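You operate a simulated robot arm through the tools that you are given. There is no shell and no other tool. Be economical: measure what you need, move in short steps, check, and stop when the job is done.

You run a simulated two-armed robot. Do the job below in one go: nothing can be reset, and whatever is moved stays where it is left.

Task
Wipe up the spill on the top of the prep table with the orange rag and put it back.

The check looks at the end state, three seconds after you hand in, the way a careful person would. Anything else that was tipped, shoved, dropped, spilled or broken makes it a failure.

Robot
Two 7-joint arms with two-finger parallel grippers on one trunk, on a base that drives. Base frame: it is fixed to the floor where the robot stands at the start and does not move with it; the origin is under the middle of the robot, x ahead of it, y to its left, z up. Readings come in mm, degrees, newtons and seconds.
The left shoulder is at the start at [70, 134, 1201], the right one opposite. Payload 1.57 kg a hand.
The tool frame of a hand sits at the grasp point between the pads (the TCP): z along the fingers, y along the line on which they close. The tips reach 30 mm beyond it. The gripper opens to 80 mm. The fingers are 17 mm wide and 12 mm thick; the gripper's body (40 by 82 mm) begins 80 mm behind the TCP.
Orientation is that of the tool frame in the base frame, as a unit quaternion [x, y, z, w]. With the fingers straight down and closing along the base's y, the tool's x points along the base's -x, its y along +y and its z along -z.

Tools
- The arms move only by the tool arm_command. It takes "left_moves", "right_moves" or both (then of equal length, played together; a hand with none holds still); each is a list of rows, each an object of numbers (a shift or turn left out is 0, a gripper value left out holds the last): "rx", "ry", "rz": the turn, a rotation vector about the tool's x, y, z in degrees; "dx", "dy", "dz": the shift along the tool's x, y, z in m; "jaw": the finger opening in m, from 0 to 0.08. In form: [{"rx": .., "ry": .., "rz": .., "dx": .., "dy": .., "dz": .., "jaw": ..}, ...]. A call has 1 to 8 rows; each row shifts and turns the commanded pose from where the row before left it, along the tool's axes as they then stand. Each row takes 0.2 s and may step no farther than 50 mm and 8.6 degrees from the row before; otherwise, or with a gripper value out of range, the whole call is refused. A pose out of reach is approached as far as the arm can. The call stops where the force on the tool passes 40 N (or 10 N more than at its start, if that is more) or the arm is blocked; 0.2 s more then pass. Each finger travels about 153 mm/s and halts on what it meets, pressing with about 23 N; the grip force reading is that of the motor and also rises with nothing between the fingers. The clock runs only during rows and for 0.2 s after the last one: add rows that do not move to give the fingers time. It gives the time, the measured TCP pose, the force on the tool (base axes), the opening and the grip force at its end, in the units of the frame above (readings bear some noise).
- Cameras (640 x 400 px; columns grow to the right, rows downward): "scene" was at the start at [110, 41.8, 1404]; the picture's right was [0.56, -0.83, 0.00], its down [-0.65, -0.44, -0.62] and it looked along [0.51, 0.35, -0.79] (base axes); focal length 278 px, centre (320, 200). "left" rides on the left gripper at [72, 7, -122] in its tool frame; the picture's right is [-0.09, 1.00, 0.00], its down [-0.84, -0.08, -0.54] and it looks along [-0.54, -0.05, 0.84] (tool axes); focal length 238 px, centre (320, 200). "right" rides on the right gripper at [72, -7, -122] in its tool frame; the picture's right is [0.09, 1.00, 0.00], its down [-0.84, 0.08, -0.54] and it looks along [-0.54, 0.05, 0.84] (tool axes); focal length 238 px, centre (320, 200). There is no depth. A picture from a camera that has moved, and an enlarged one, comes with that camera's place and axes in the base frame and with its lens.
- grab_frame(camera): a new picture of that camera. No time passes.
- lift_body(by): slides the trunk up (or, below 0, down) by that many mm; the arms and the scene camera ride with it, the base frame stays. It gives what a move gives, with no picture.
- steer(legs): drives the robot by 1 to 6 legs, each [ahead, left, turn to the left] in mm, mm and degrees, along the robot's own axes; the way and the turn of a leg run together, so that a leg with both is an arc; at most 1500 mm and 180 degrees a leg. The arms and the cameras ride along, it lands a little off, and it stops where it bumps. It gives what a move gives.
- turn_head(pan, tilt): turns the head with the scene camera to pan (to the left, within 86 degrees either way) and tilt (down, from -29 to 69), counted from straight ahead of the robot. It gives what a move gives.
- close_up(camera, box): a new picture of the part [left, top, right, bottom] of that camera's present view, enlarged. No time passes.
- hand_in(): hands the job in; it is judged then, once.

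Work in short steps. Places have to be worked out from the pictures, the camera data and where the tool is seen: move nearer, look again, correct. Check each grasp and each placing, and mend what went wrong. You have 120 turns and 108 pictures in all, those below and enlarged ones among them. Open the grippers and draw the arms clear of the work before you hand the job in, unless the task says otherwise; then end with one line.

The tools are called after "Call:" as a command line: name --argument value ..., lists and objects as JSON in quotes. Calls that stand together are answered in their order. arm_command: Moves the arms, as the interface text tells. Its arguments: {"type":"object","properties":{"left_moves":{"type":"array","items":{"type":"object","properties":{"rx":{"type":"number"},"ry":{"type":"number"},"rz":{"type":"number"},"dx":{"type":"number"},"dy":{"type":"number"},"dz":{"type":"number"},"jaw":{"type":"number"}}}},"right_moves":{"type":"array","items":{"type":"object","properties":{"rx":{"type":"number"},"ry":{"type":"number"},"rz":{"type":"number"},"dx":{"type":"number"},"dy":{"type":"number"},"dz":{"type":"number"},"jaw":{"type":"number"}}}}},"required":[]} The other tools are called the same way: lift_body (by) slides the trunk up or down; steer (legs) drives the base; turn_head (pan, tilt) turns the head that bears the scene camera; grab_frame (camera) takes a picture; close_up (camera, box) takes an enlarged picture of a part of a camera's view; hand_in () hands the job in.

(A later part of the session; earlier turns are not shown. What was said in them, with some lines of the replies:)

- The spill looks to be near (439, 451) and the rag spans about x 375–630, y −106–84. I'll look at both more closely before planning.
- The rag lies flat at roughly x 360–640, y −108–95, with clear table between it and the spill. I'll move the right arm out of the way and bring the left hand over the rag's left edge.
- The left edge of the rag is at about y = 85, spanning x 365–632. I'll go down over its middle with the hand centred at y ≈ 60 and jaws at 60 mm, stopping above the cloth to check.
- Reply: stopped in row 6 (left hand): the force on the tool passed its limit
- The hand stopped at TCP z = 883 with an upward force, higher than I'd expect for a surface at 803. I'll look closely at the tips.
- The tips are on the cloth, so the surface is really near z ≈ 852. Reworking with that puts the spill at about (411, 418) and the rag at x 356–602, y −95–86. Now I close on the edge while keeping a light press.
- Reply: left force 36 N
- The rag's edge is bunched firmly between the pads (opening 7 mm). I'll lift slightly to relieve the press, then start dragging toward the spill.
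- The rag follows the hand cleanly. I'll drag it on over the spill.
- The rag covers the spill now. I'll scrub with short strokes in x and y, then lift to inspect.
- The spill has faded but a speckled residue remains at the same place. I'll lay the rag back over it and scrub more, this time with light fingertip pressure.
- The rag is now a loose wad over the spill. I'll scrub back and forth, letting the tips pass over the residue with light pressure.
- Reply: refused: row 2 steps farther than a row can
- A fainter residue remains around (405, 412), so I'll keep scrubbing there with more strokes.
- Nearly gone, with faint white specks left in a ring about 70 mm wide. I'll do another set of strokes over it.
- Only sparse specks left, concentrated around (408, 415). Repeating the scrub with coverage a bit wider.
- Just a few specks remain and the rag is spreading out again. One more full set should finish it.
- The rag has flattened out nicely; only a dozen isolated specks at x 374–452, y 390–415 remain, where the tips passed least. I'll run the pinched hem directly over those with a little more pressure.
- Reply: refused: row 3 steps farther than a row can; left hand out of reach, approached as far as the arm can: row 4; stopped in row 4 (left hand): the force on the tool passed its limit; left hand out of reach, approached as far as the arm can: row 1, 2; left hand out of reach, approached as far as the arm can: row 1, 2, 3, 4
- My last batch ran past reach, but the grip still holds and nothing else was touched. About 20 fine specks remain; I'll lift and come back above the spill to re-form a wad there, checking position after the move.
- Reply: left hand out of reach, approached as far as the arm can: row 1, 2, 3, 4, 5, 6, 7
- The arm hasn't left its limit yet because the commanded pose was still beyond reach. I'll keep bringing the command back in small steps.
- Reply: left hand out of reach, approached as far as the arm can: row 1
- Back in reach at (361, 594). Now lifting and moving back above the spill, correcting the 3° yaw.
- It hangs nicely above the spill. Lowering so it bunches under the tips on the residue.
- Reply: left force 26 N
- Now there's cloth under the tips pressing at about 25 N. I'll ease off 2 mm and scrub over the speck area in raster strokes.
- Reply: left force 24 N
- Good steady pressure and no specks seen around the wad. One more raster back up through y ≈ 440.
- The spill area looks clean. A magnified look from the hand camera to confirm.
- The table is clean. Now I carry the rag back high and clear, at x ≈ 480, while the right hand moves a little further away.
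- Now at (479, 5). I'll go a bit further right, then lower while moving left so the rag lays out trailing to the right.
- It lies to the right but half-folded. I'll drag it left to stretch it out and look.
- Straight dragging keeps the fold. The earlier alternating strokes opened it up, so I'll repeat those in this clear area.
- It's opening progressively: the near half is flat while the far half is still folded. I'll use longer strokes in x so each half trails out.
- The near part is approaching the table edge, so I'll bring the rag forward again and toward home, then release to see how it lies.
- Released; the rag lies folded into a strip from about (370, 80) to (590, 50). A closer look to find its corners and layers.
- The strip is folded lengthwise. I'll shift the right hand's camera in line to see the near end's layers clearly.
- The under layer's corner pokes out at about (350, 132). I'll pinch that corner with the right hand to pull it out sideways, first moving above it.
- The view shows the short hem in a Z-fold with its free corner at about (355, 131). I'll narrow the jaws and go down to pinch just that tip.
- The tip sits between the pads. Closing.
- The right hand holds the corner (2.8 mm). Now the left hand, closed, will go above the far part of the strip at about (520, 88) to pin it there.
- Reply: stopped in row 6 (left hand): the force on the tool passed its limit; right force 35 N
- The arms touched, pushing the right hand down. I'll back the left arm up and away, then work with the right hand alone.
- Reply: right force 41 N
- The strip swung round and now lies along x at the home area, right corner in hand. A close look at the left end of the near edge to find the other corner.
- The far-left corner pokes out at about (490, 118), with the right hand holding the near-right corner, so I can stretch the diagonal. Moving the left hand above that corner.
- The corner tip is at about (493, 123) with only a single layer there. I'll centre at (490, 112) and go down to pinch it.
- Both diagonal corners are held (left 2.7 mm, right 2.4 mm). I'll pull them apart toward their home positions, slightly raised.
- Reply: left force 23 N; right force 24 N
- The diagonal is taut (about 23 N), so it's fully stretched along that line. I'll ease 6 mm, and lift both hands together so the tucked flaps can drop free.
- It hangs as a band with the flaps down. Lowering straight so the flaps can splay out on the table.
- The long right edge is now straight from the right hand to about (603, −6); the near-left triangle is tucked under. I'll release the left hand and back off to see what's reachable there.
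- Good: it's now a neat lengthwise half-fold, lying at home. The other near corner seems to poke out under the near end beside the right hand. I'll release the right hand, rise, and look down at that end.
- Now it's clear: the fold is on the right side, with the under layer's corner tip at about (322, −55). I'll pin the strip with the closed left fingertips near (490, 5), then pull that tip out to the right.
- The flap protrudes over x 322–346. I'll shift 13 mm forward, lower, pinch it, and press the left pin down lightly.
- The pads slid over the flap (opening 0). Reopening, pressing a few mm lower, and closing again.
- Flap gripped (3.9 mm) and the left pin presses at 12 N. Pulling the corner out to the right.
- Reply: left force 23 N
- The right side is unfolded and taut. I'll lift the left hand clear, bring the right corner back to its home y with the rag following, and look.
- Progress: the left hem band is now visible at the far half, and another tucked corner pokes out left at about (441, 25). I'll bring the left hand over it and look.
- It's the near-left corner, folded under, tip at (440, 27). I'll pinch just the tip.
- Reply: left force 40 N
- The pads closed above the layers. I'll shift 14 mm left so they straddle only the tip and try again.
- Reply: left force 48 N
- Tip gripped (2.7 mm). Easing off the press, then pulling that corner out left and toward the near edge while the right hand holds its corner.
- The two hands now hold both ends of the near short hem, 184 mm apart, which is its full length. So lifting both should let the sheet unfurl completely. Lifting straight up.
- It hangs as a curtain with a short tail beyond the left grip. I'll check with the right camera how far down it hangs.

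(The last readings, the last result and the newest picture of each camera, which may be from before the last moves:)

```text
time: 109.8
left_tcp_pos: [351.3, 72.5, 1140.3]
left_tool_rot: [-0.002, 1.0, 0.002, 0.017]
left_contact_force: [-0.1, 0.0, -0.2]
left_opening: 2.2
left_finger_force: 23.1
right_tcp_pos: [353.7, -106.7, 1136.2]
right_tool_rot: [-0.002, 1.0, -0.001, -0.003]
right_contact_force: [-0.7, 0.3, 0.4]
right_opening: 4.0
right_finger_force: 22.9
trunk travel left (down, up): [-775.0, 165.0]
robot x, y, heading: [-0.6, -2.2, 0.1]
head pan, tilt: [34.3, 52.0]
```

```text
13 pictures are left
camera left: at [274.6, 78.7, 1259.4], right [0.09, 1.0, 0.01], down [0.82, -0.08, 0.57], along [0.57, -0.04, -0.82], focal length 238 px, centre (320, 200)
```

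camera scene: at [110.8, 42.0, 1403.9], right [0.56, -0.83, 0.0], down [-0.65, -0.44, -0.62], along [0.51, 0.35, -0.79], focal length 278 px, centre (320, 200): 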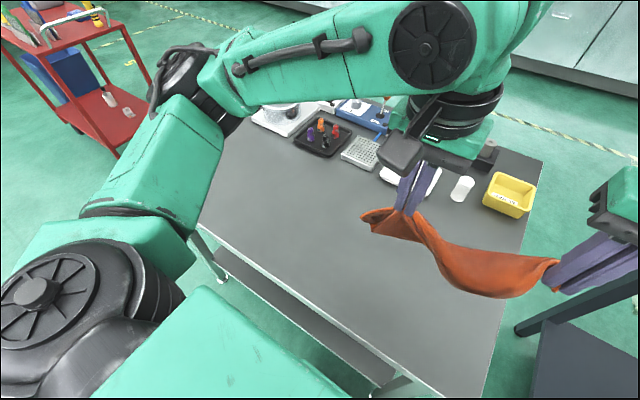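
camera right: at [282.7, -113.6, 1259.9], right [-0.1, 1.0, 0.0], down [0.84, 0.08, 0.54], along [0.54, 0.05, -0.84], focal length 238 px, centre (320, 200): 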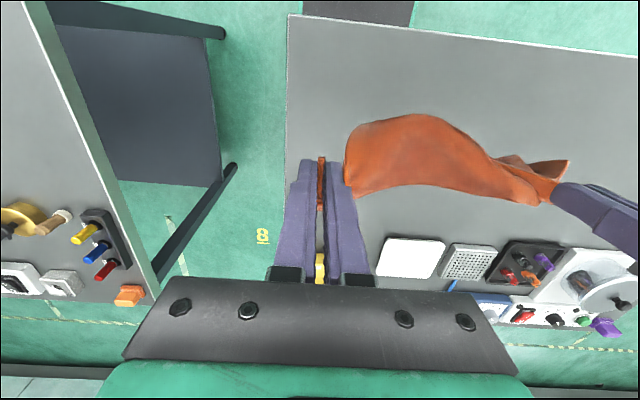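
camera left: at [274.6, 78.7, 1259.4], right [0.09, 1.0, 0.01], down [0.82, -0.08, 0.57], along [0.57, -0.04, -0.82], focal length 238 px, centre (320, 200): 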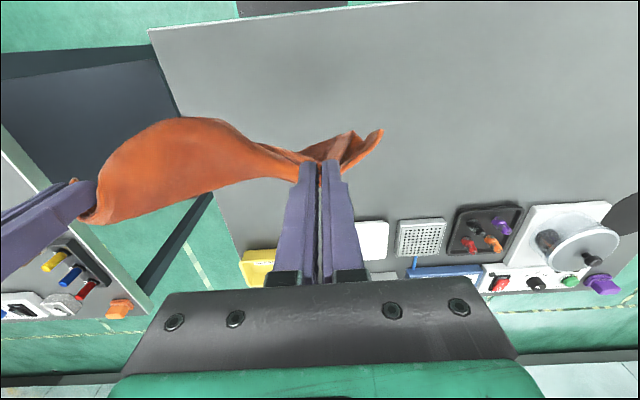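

The sheet now hangs open like a curtain, billowing toward me. I'll lay it: lower while moving forward so it spreads out toward the near side, centred on home.

Call:
arm_command --left_moves '[{"dx": -0.03, "dz": 0.035, "dy": -0.005}, {"dx": -0.03, "dz": 0.035, "dy": -0.005}, {"dx": -0.024, "dz": 0.03}, {"dx": -0.024, "dz": 0.03}, {"dx": -0.024, "dz": 0.03}, {"dx": -0.024, "dz": 0.028}, {"dx": -0.024, "dz": 0.028}, {"dx": -0.024, "dz": 0.026}]' --right_moves '[{"dx": -0.03, "dz": 0.035, "dy": -0.005}, {"dx": -0.03, "dz": 0.035, "dy": -0.005}, {"dx": -0.024, "dz": 0.03}, {"dx": -0.024, "dz": 0.03}, {"dx": -0.024, "dz": 0.03}, {"dx": -0.024, "dz": 0.028}, {"dx": -0.024, "dz": 0.028}, {"dx": -0.024, "dz": 0.026}]'

Call:
grab_frame --camera "scene"

```text
time: 111.7
left_tcp_pos: [562.1, 66.7, 902.8]
left_tool_rot: [-0.001, 1.0, 0.002, 0.017]
left_contact_force: [-0.1, -0.6, -0.1]
left_opening: 2.0
left_finger_force: 22.9
right_tcp_pos: [560.1, -116.7, 892.3]
right_tool_rot: [-0.004, 1.0, -0.001, -0.003]
right_contact_force: [-0.3, -0.2, -1.9]
right_opening: 3.7
right_finger_force: 23.1
trunk travel left (down, up): [-775.0, 165.0]
robot x, y, heading: [0.7, 0.8, 0.1]
head pan, tilt: [34.3, 52.0]
```

```text
12 pictures are left
camera scene: at [112.8, 41.9, 1403.8], right [0.56, -0.83, 0.0], down [-0.65, -0.44, -0.61], along [0.51, 0.35, -0.79], focal length 278 px, centre (320, 200)
```

scene: 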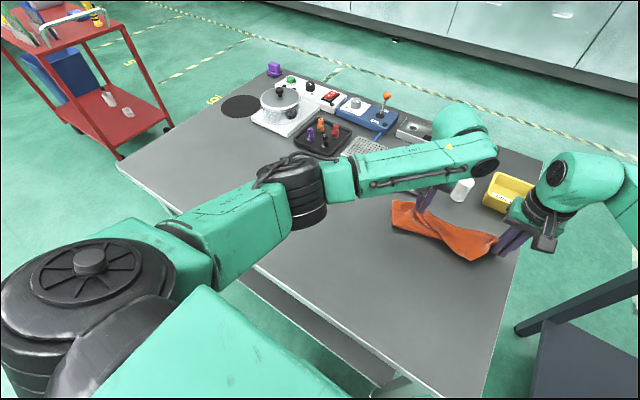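

The edge is held straight by both hands, but the body is still rolled under into a strip. Repeated push-pull strokes opened it up before, so I'll do synchronized ones with both hands holding this edge.

Call:
arm_command --left_moves '[{"dz": 0.01}, {"dx": 0.035, "dy": 0.03}, {"dx": 0.03, "dy": -0.03}, {"dx": 0.03, "dy": 0.03}, {"dx": 0.03, "dy": -0.03}, {"dx": 0.02, "dy": 0.035}, {"dy": -0.035}, {"dx": -0.03, "dy": 0.03}]' --right_moves '[{"dz": 0.001}, {"dx": 0.035, "dy": 0.03}, {"dx": 0.03, "dy": -0.03}, {"dx": 0.03, "dy": 0.03}, {"dx": 0.03, "dy": -0.03}, {"dx": 0.02, "dy": 0.035}, {"dy": -0.035}, {"dx": -0.03, "dy": 0.03}]'

Call:
arm_command --left_moves '[{"dx": -0.045, "dy": -0.015}, {"dx": -0.04, "dy": -0.015}, {"dx": 0.045}, {"dx": 0.045}, {"dx": -0.045}, {"dx": -0.045}, {"dx": -0.03}, {}]' --right_moves '[{"dx": -0.045, "dy": -0.015}, {"dx": -0.04, "dy": -0.015}, {"dx": 0.045}, {"dx": 0.045}, {"dx": -0.045}, {"dx": -0.045}, {"dx": -0.03}, {}]'

Call:
grab_frame --camera "scene"

```text
time: 113.5
left_tcp_pos: [446.8, 94.6, 888.7]
left_tool_rot: [-0.001, 1.0, 0.0, 0.017]
left_contact_force: [-1.6, -2.8, 7.5]
left_opening: 2.2
left_finger_force: 23.3
right_tcp_pos: [445.0, -83.6, 893.6]
right_tool_rot: [-0.002, 1.0, -0.001, -0.003]
right_contact_force: [0.8, 0.3, -0.1]
right_opening: 4.0
right_finger_force: 23.1
trunk travel left (down, up): [-775.0, 165.0]
robot x, y, heading: [-0.2, -0.6, 0.1]
head pan, tilt: [34.3, 52.0]
```

```text
time: 115.2
left_tcp_pos: [560.5, 65.0, 894.6]
left_tool_rot: [-0.001, 1.0, 0.002, 0.017]
left_contact_force: [0.7, -1.1, 0.2]
left_opening: 2.1
left_finger_force: 23.2
right_tcp_pos: [559.9, -117.8, 893.3]
right_tool_rot: [-0.004, 1.0, -0.001, -0.001]
right_contact_force: [0.5, -0.3, -0.5]
right_opening: 3.7
right_finger_force: 22.4
trunk travel left (down, up): [-775.0, 165.0]
robot x, y, heading: [2.2, -1.6, -0.2]
head pan, tilt: [34.3, 52.0]
```

```text
11 pictures are left
camera scene: at [110.3, 41.7, 1404.0], right [0.56, -0.83, 0.0], down [-0.65, -0.44, -0.62], along [0.51, 0.35, -0.79], focal length 278 px, centre (320, 200)
```

scene: 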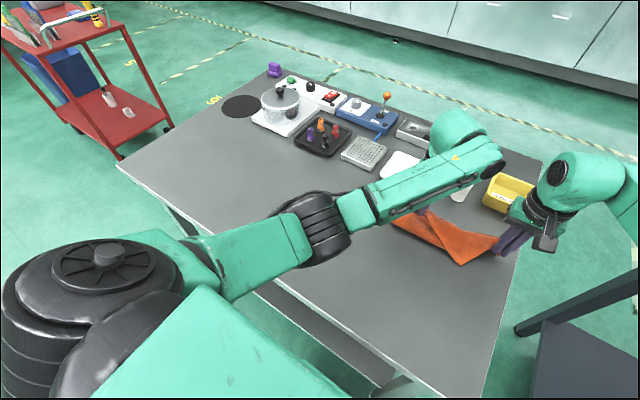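

It's working: the body has begun to unroll, with a corner now extending toward me. Repeating the strokes.

Call:
arm_command --left_moves '[{"dz": 0.004}, {"dx": 0.035, "dy": 0.03}, {"dx": 0.03, "dy": -0.03}, {"dx": 0.03, "dy": 0.03}, {"dx": 0.03, "dy": -0.03}, {"dx": 0.02, "dy": 0.035}, {"dy": -0.035}, {"dx": -0.03, "dy": 0.03}]' --right_moves '[{"dz": 0.004}, {"dx": 0.035, "dy": 0.03}, {"dx": 0.03, "dy": -0.03}, {"dx": 0.03, "dy": 0.03}, {"dx": 0.03, "dy": -0.03}, {"dx": 0.02, "dy": 0.035}, {"dy": -0.035}, {"dx": -0.03, "dy": 0.03}]'

Call:
arm_command --left_moves '[{"dx": -0.045, "dy": -0.015}, {"dx": -0.04, "dy": -0.015}, {"dx": 0.045}, {"dx": 0.045}, {"dx": -0.045}, {"dx": -0.045}, {"dx": -0.03}, {}]' --right_moves '[{"dx": -0.045, "dy": -0.015}, {"dx": -0.04, "dy": -0.015}, {"dx": 0.045}, {"dx": 0.045}, {"dx": -0.045}, {"dx": -0.045}, {"dx": -0.03}, {}]'

Call:
arm_command --left_moves '[{}, {"dx": 0.035, "dy": 0.03}, {"dx": 0.03, "dy": -0.03}, {"dx": 0.03, "dy": 0.03}, {"dx": 0.03, "dy": -0.03}, {"dx": 0.02, "dy": 0.035}, {"dy": -0.035}, {"dx": -0.03, "dy": 0.03}]' --right_moves '[{}, {"dx": 0.035, "dy": 0.03}, {"dx": 0.03, "dy": -0.03}, {"dx": 0.03, "dy": 0.03}, {"dx": 0.03, "dy": -0.03}, {"dx": 0.02, "dy": 0.035}, {"dy": -0.035}, {"dx": -0.03, "dy": 0.03}]'

Call:
arm_command --left_moves '[{"dx": -0.045, "dy": -0.015}, {"dx": -0.04, "dy": -0.015}, {"dx": 0.045}, {"dx": 0.045}, {"dx": -0.045}, {"dx": -0.045}, {"dx": -0.03}, {}]' --right_moves '[{"dx": -0.045, "dy": -0.015}, {"dx": -0.04, "dy": -0.015}, {"dx": 0.045}, {"dx": 0.045}, {"dx": -0.045}, {"dx": -0.045}, {"dx": -0.03}, {}]'

Call:
grab_frame --camera "scene"

```text
time: 117.0
left_tcp_pos: [445.2, 93.1, 886.6]
left_tool_rot: [-0.001, 1.0, -0.001, 0.018]
left_contact_force: [-0.6, -3.8, 12.8]
left_opening: 1.8
left_finger_force: 22.8
right_tcp_pos: [443.9, -85.1, 888.3]
right_tool_rot: [-0.003, 1.0, -0.001, -0.002]
right_contact_force: [0.1, -0.2, -0.2]
right_opening: 3.6
right_finger_force: 23.0
trunk travel left (down, up): [-775.0, 165.0]
robot x, y, heading: [-2.5, -0.7, -0.1]
head pan, tilt: [34.3, 52.0]
```

```text
time: 118.8
left_tcp_pos: [560.2, 67.1, 891.1]
left_tool_rot: [-0.002, 1.0, 0.002, 0.018]
left_contact_force: [0.2, 0.1, 1.6]
left_opening: 1.8
left_finger_force: 22.6
right_tcp_pos: [558.5, -116.5, 888.8]
right_tool_rot: [-0.003, 1.0, -0.001, -0.002]
right_contact_force: [0.3, 0.4, 1.0]
right_opening: 3.9
right_finger_force: 22.6
trunk travel left (down, up): [-775.0, 165.0]
robot x, y, heading: [4.5, 2.0, -0.1]
head pan, tilt: [34.3, 52.0]
```

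```text
time: 120.7
left_tcp_pos: [447.9, 94.9, 887.6]
left_tool_rot: [-0.001, 1.0, 0.0, 0.017]
left_contact_force: [-1.0, -2.3, 9.5]
left_opening: 1.7
left_finger_force: 23.3
right_tcp_pos: [445.4, -86.3, 887.9]
right_tool_rot: [-0.002, 1.0, -0.002, -0.004]
right_contact_force: [0.7, 1.3, -0.9]
right_opening: 3.8
right_finger_force: 23.3
trunk travel left (down, up): [-775.0, 165.0]
robot x, y, heading: [-2.8, 1.7, 0.1]
head pan, tilt: [34.3, 52.0]
```

```text
time: 122.5
left_tcp_pos: [560.1, 66.7, 891.3]
left_tool_rot: [-0.002, 1.0, 0.002, 0.018]
left_contact_force: [-0.8, 0.0, 0.8]
left_opening: 1.4
left_finger_force: 23.0
right_tcp_pos: [559.3, -116.1, 889.6]
right_tool_rot: [-0.005, 1.0, -0.002, -0.002]
right_contact_force: [0.1, -0.2, 0.0]
right_opening: 3.6
right_finger_force: 23.5
trunk travel left (down, up): [-775.0, 165.0]
robot x, y, heading: [-0.7, -1.9, -0.1]
head pan, tilt: [34.3, 52.0]
```

```text
10 pictures are left
camera scene: at [110.0, 41.7, 1404.0], right [0.56, -0.83, 0.0], down [-0.65, -0.44, -0.62], along [0.51, 0.35, -0.79], focal length 278 px, centre (320, 200)
```

scene: 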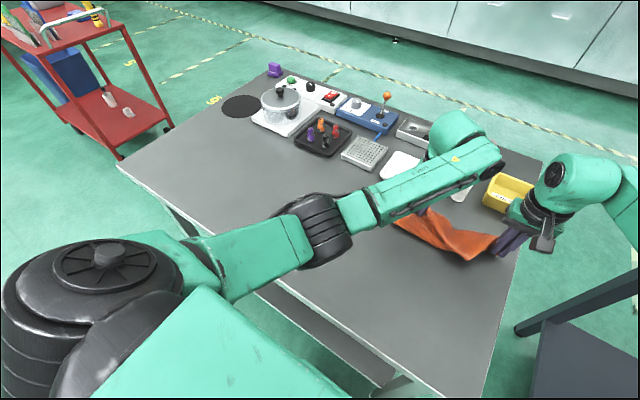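

Little further gain. One set of longer, straight push-pull strokes, kept within the table.

Call:
arm_command --left_moves '[{"dx": 0.045}, {"dx": 0.045}, {"dx": 0.045}, {"dx": 0.045}, {"dx": -0.045}, {"dx": -0.045}, {"dx": -0.045}, {"dx": -0.045}]' --right_moves '[{"dx": 0.045}, {"dx": 0.045}, {"dx": 0.045}, {"dx": 0.045}, {"dx": -0.045}, {"dx": -0.045}, {"dx": -0.045}, {"dx": -0.045}]'

Call:
arm_command --left_moves '[{"dx": 0.045}, {"dx": 0.045}, {"dx": 0.045}, {"dx": 0.045}, {"dy": 0.03}, {"dy": -0.03}, {"dx": -0.045}, {"dx": -0.045}]' --right_moves '[{"dx": 0.045}, {"dx": 0.045}, {"dx": 0.045}, {"dx": 0.045}, {"dy": 0.03}, {"dy": -0.03}, {"dx": -0.045}, {"dx": -0.045}]'

Call:
arm_command --left_moves '[{"dx": -0.045}, {"dx": -0.03}, {}]' --right_moves '[{"dx": -0.045}, {"dx": -0.03}, {}]'

Call:
close_up --camera "scene" --box '[360, 170, 540, 310]'

```text
time: 124.2
left_tcp_pos: [562.9, 64.5, 889.8]
left_tool_rot: [-0.001, 1.0, 0.0, 0.016]
left_contact_force: [-0.5, -0.5, 3.6]
left_opening: 1.1
left_finger_force: 23.3
right_tcp_pos: [561.0, -115.7, 885.1]
right_tool_rot: [-0.004, 1.0, -0.001, -0.004]
right_contact_force: [0.2, -0.2, 0.3]
right_opening: 4.0
right_finger_force: 22.9
trunk travel left (down, up): [-775.0, 165.0]
robot x, y, heading: [3.7, -1.3, 0.2]
head pan, tilt: [34.3, 52.0]
```

```text
time: 126.0
left_tcp_pos: [475.0, 64.5, 888.5]
left_tool_rot: [-0.003, 1.0, 0.001, 0.016]
left_contact_force: [1.3, -0.1, 2.2]
left_opening: 1.7
left_finger_force: 22.9
right_tcp_pos: [470.5, -113.7, 887.2]
right_tool_rot: [-0.003, 1.0, -0.001, -0.003]
right_contact_force: [0.0, -0.1, 0.1]
right_opening: 3.6
right_finger_force: 22.6
trunk travel left (down, up): [-775.0, 165.0]
robot x, y, heading: [-0.7, 0.5, 0.0]
head pan, tilt: [34.3, 52.0]
```

```text
time: 126.8
left_tcp_pos: [546.6, 63.1, 893.9]
left_tool_rot: [-0.001, 1.0, 0.001, 0.019]
left_contact_force: [0.8, 0.0, 0.8]
left_opening: 1.1
left_finger_force: 23.2
right_tcp_pos: [543.3, -114.5, 890.1]
right_tool_rot: [-0.003, 1.0, -0.001, 0.0]
right_contact_force: [-0.6, 0.3, -0.5]
right_opening: 3.5
right_finger_force: 22.2
trunk travel left (down, up): [-775.0, 165.0]
robot x, y, heading: [1.2, -2.4, -0.0]
head pan, tilt: [34.3, 52.0]
```

```text
2.86 times, centred on (450, 240) of scene
camera zoom: at [107.8, 41.6, 1404.2], right [0.56, -0.83, 0.0], down [-0.65, -0.44, -0.62], along [0.51, 0.35, -0.79], focal length 793 px, centre (-51, 86)
```

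zoom: 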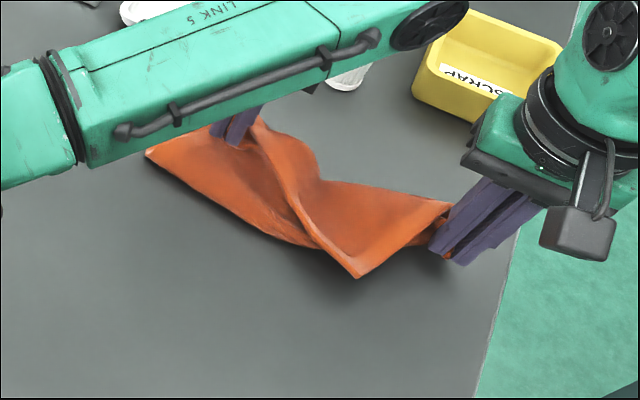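

It's loosely spread and centred near home but lies crosswise. I'll swing it with both hands to run along the home area's length, then lower slightly and release.

Call:
arm_command --left_moves '[{"dy": -0.01}, {"dy": -0.01}, {"dy": -0.01}, {"dy": -0.01}, {"dy": -0.01}, {"dz": 0.004}, {}]' --right_moves '[{"dx": 0.03, "dy": 0.005}, {"dx": 0.03, "dy": 0.005}, {"dx": 0.03, "dy": 0.005}, {"dx": 0.03, "dy": 0.005}, {"dx": 0.025, "dy": 0.006}, {"dz": 0.003}, {}]'

Call:
grab_frame --camera "scene"

```text
time: 128.4
left_tcp_pos: [545.6, 14.1, 889.5]
left_tool_rot: [-0.001, 1.0, 0.002, 0.018]
left_contact_force: [-0.1, -0.5, 6.6]
left_opening: 1.3
left_finger_force: 23.1
right_tcp_pos: [397.3, -89.7, 885.7]
right_tool_rot: [-0.003, 1.0, -0.001, -0.002]
right_contact_force: [0.8, 0.3, 0.2]
right_opening: 3.5
right_finger_force: 22.4
trunk travel left (down, up): [-775.0, 165.0]
robot x, y, heading: [2.6, 3.0, 0.1]
head pan, tilt: [34.3, 52.0]
```

```text
8 pictures are left
camera scene: at [109.1, 41.8, 1404.2], right [0.56, -0.83, 0.0], down [-0.65, -0.44, -0.62], along [0.51, 0.35, -0.79], focal length 278 px, centre (320, 200)
```

scene: 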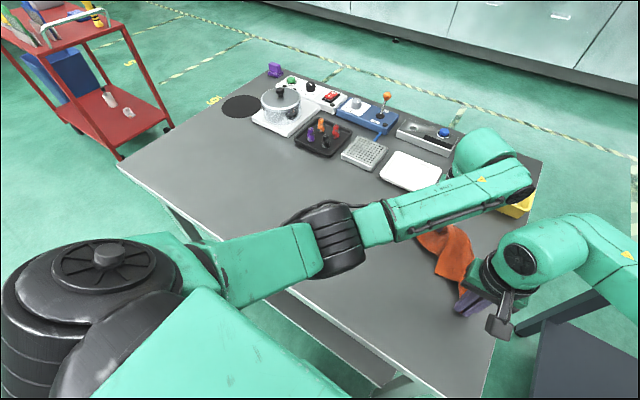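

The rag is at home, running lengthwise. Releasing both hands and rising straight up, then backing away.

Call:
arm_command --left_moves '[{"jaw": 0.02}, {"jaw": 0.03}, {"dz": -0.03}, {"dz": -0.045}, {"dz": -0.045}, {"dz": -0.045}, {"dy": 0.045}, {"dy": 0.045}]' --right_moves '[{"jaw": 0.02}, {"jaw": 0.03}, {"dz": -0.03}, {"dz": -0.045}, {"dz": -0.045}, {"dz": -0.045}, {"dy": -0.045}, {"dy": -0.045}]'

Call:
arm_command --left_moves '[{"dy": 0.045, "dx": 0.015}, {"dy": 0.045, "dx": 0.015}, {"dy": 0.045, "dx": 0.015}, {"dy": 0.045, "dx": 0.015}, {"dy": 0.045, "dx": 0.015}]' --right_moves '[{"dy": -0.045}, {"dy": -0.045}, {"dy": -0.045}, {}, {}]'

Call:
grab_frame --camera "scene"

```text
time: 130.2
left_tcp_pos: [543.3, 106.0, 1051.3]
left_tool_rot: [-0.002, 1.0, 0.002, 0.017]
left_contact_force: [0.0, -0.5, -0.8]
left_opening: 30.0
left_finger_force: 0.1
right_tcp_pos: [398.1, -178.7, 1052.3]
right_tool_rot: [-0.003, 1.0, -0.001, -0.001]
right_contact_force: [0.0, -0.2, 0.6]
right_opening: 30.0
right_finger_force: 0.1
trunk travel left (down, up): [-775.0, 165.0]
robot x, y, heading: [-1.7, -1.9, 0.2]
head pan, tilt: [34.3, 52.0]
```

```text
time: 131.4
left_tcp_pos: [461.8, 330.7, 1051.5]
left_tool_rot: [-0.002, 1.0, 0.001, 0.018]
left_contact_force: [0.4, -0.1, 0.1]
left_opening: 29.8
left_finger_force: 0.1
right_tcp_pos: [396.5, -312.8, 1052.2]
right_tool_rot: [-0.003, 1.0, -0.001, -0.001]
right_contact_force: [0.4, 0.2, 0.2]
right_opening: 29.8
right_finger_force: 0.0
trunk travel left (down, up): [-775.0, 165.0]
robot x, y, heading: [-4.1, -0.8, 0.1]
head pan, tilt: [34.3, 52.0]
```

```text
7 pictures are left
camera scene: at [109.0, 44.0, 1404.1], right [0.56, -0.83, 0.0], down [-0.65, -0.45, -0.62], along [0.51, 0.35, -0.79], focal length 278 px, centre (320, 200)
```

scene: 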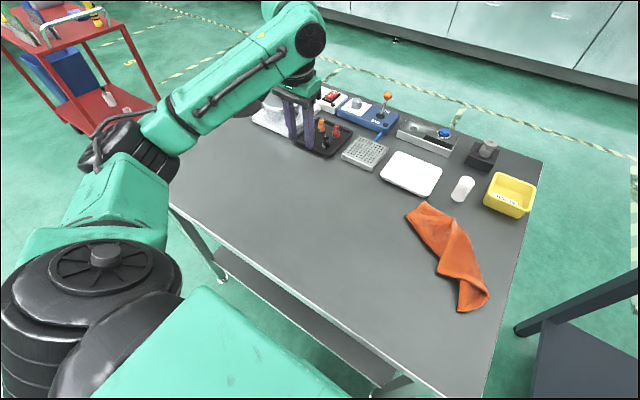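

The rag rests within its original area (centre about 33 mm from the original) and the other objects appear unmoved. A final check of the spill area and the objects, with the left arm moved further back.

Call:
arm_command --left_moves '[{"dx": 0.045, "dz": -0.01, "jaw": 0.08}, {"dx": 0.045}, {"dx": 0.045, "dy": 0.015}, {"dy": 0.045}, {"dy": 0.045}]' --right_moves '[{"dx": 0.03, "jaw": 0.08}, {"dx": 0.03}, {}, {}, {}]'

Call:
close_up --camera "scene" --box '[210, 60, 400, 230]'

Call:
close_up --camera "left" --box '[200, 100, 440, 260]'

```text
time: 132.7
left_tcp_pos: [326.0, 435.1, 1054.3]
left_tool_rot: [-0.002, 1.0, 0.0, 0.017]
left_contact_force: [1.0, 0.6, 0.6]
left_opening: 79.7
left_finger_force: 0.0
right_tcp_pos: [340.4, -312.8, 1052.3]
right_tool_rot: [-0.002, 1.0, -0.002, -0.001]
right_contact_force: [-0.1, 0.6, 0.3]
right_opening: 80.0
right_finger_force: 0.0
trunk travel left (down, up): [-775.0, 165.0]
robot x, y, heading: [2.1, 1.3, 0.1]
head pan, tilt: [34.3, 52.0]
```

```text
2.35 times, centred on (305, 145) of scene
camera zoom: at [109.9, 44.4, 1404.0], right [0.56, -0.83, 0.0], down [-0.65, -0.45, -0.61], along [0.51, 0.35, -0.79], focal length 653 px, centre (355, 329)
```

zoom: 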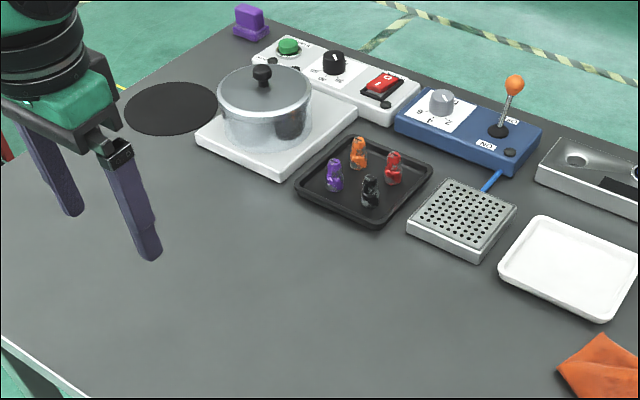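

```text
2.50 times, centred on (320, 180) of left
camera zoom: at [250.2, 442.3, 1174.5], right [0.09, 1.0, 0.0], down [0.82, -0.08, 0.57], along [0.57, -0.05, -0.82], focal length 596 px, centre (320, 250)
```

zoom: 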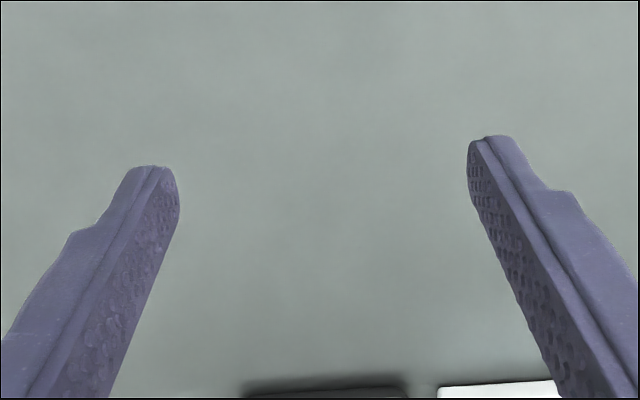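

The spill area is spotless, every other object is where it started, the rag is back in its place, and both grippers are open and clear. Handing in.

Call:
hand_in

```text
The job is handed in.
```

The spill is wiped up with no residue visible, and the orange rag is back in its original spot; it lies loosely folded rather than flat, about 33 mm off its original centre.
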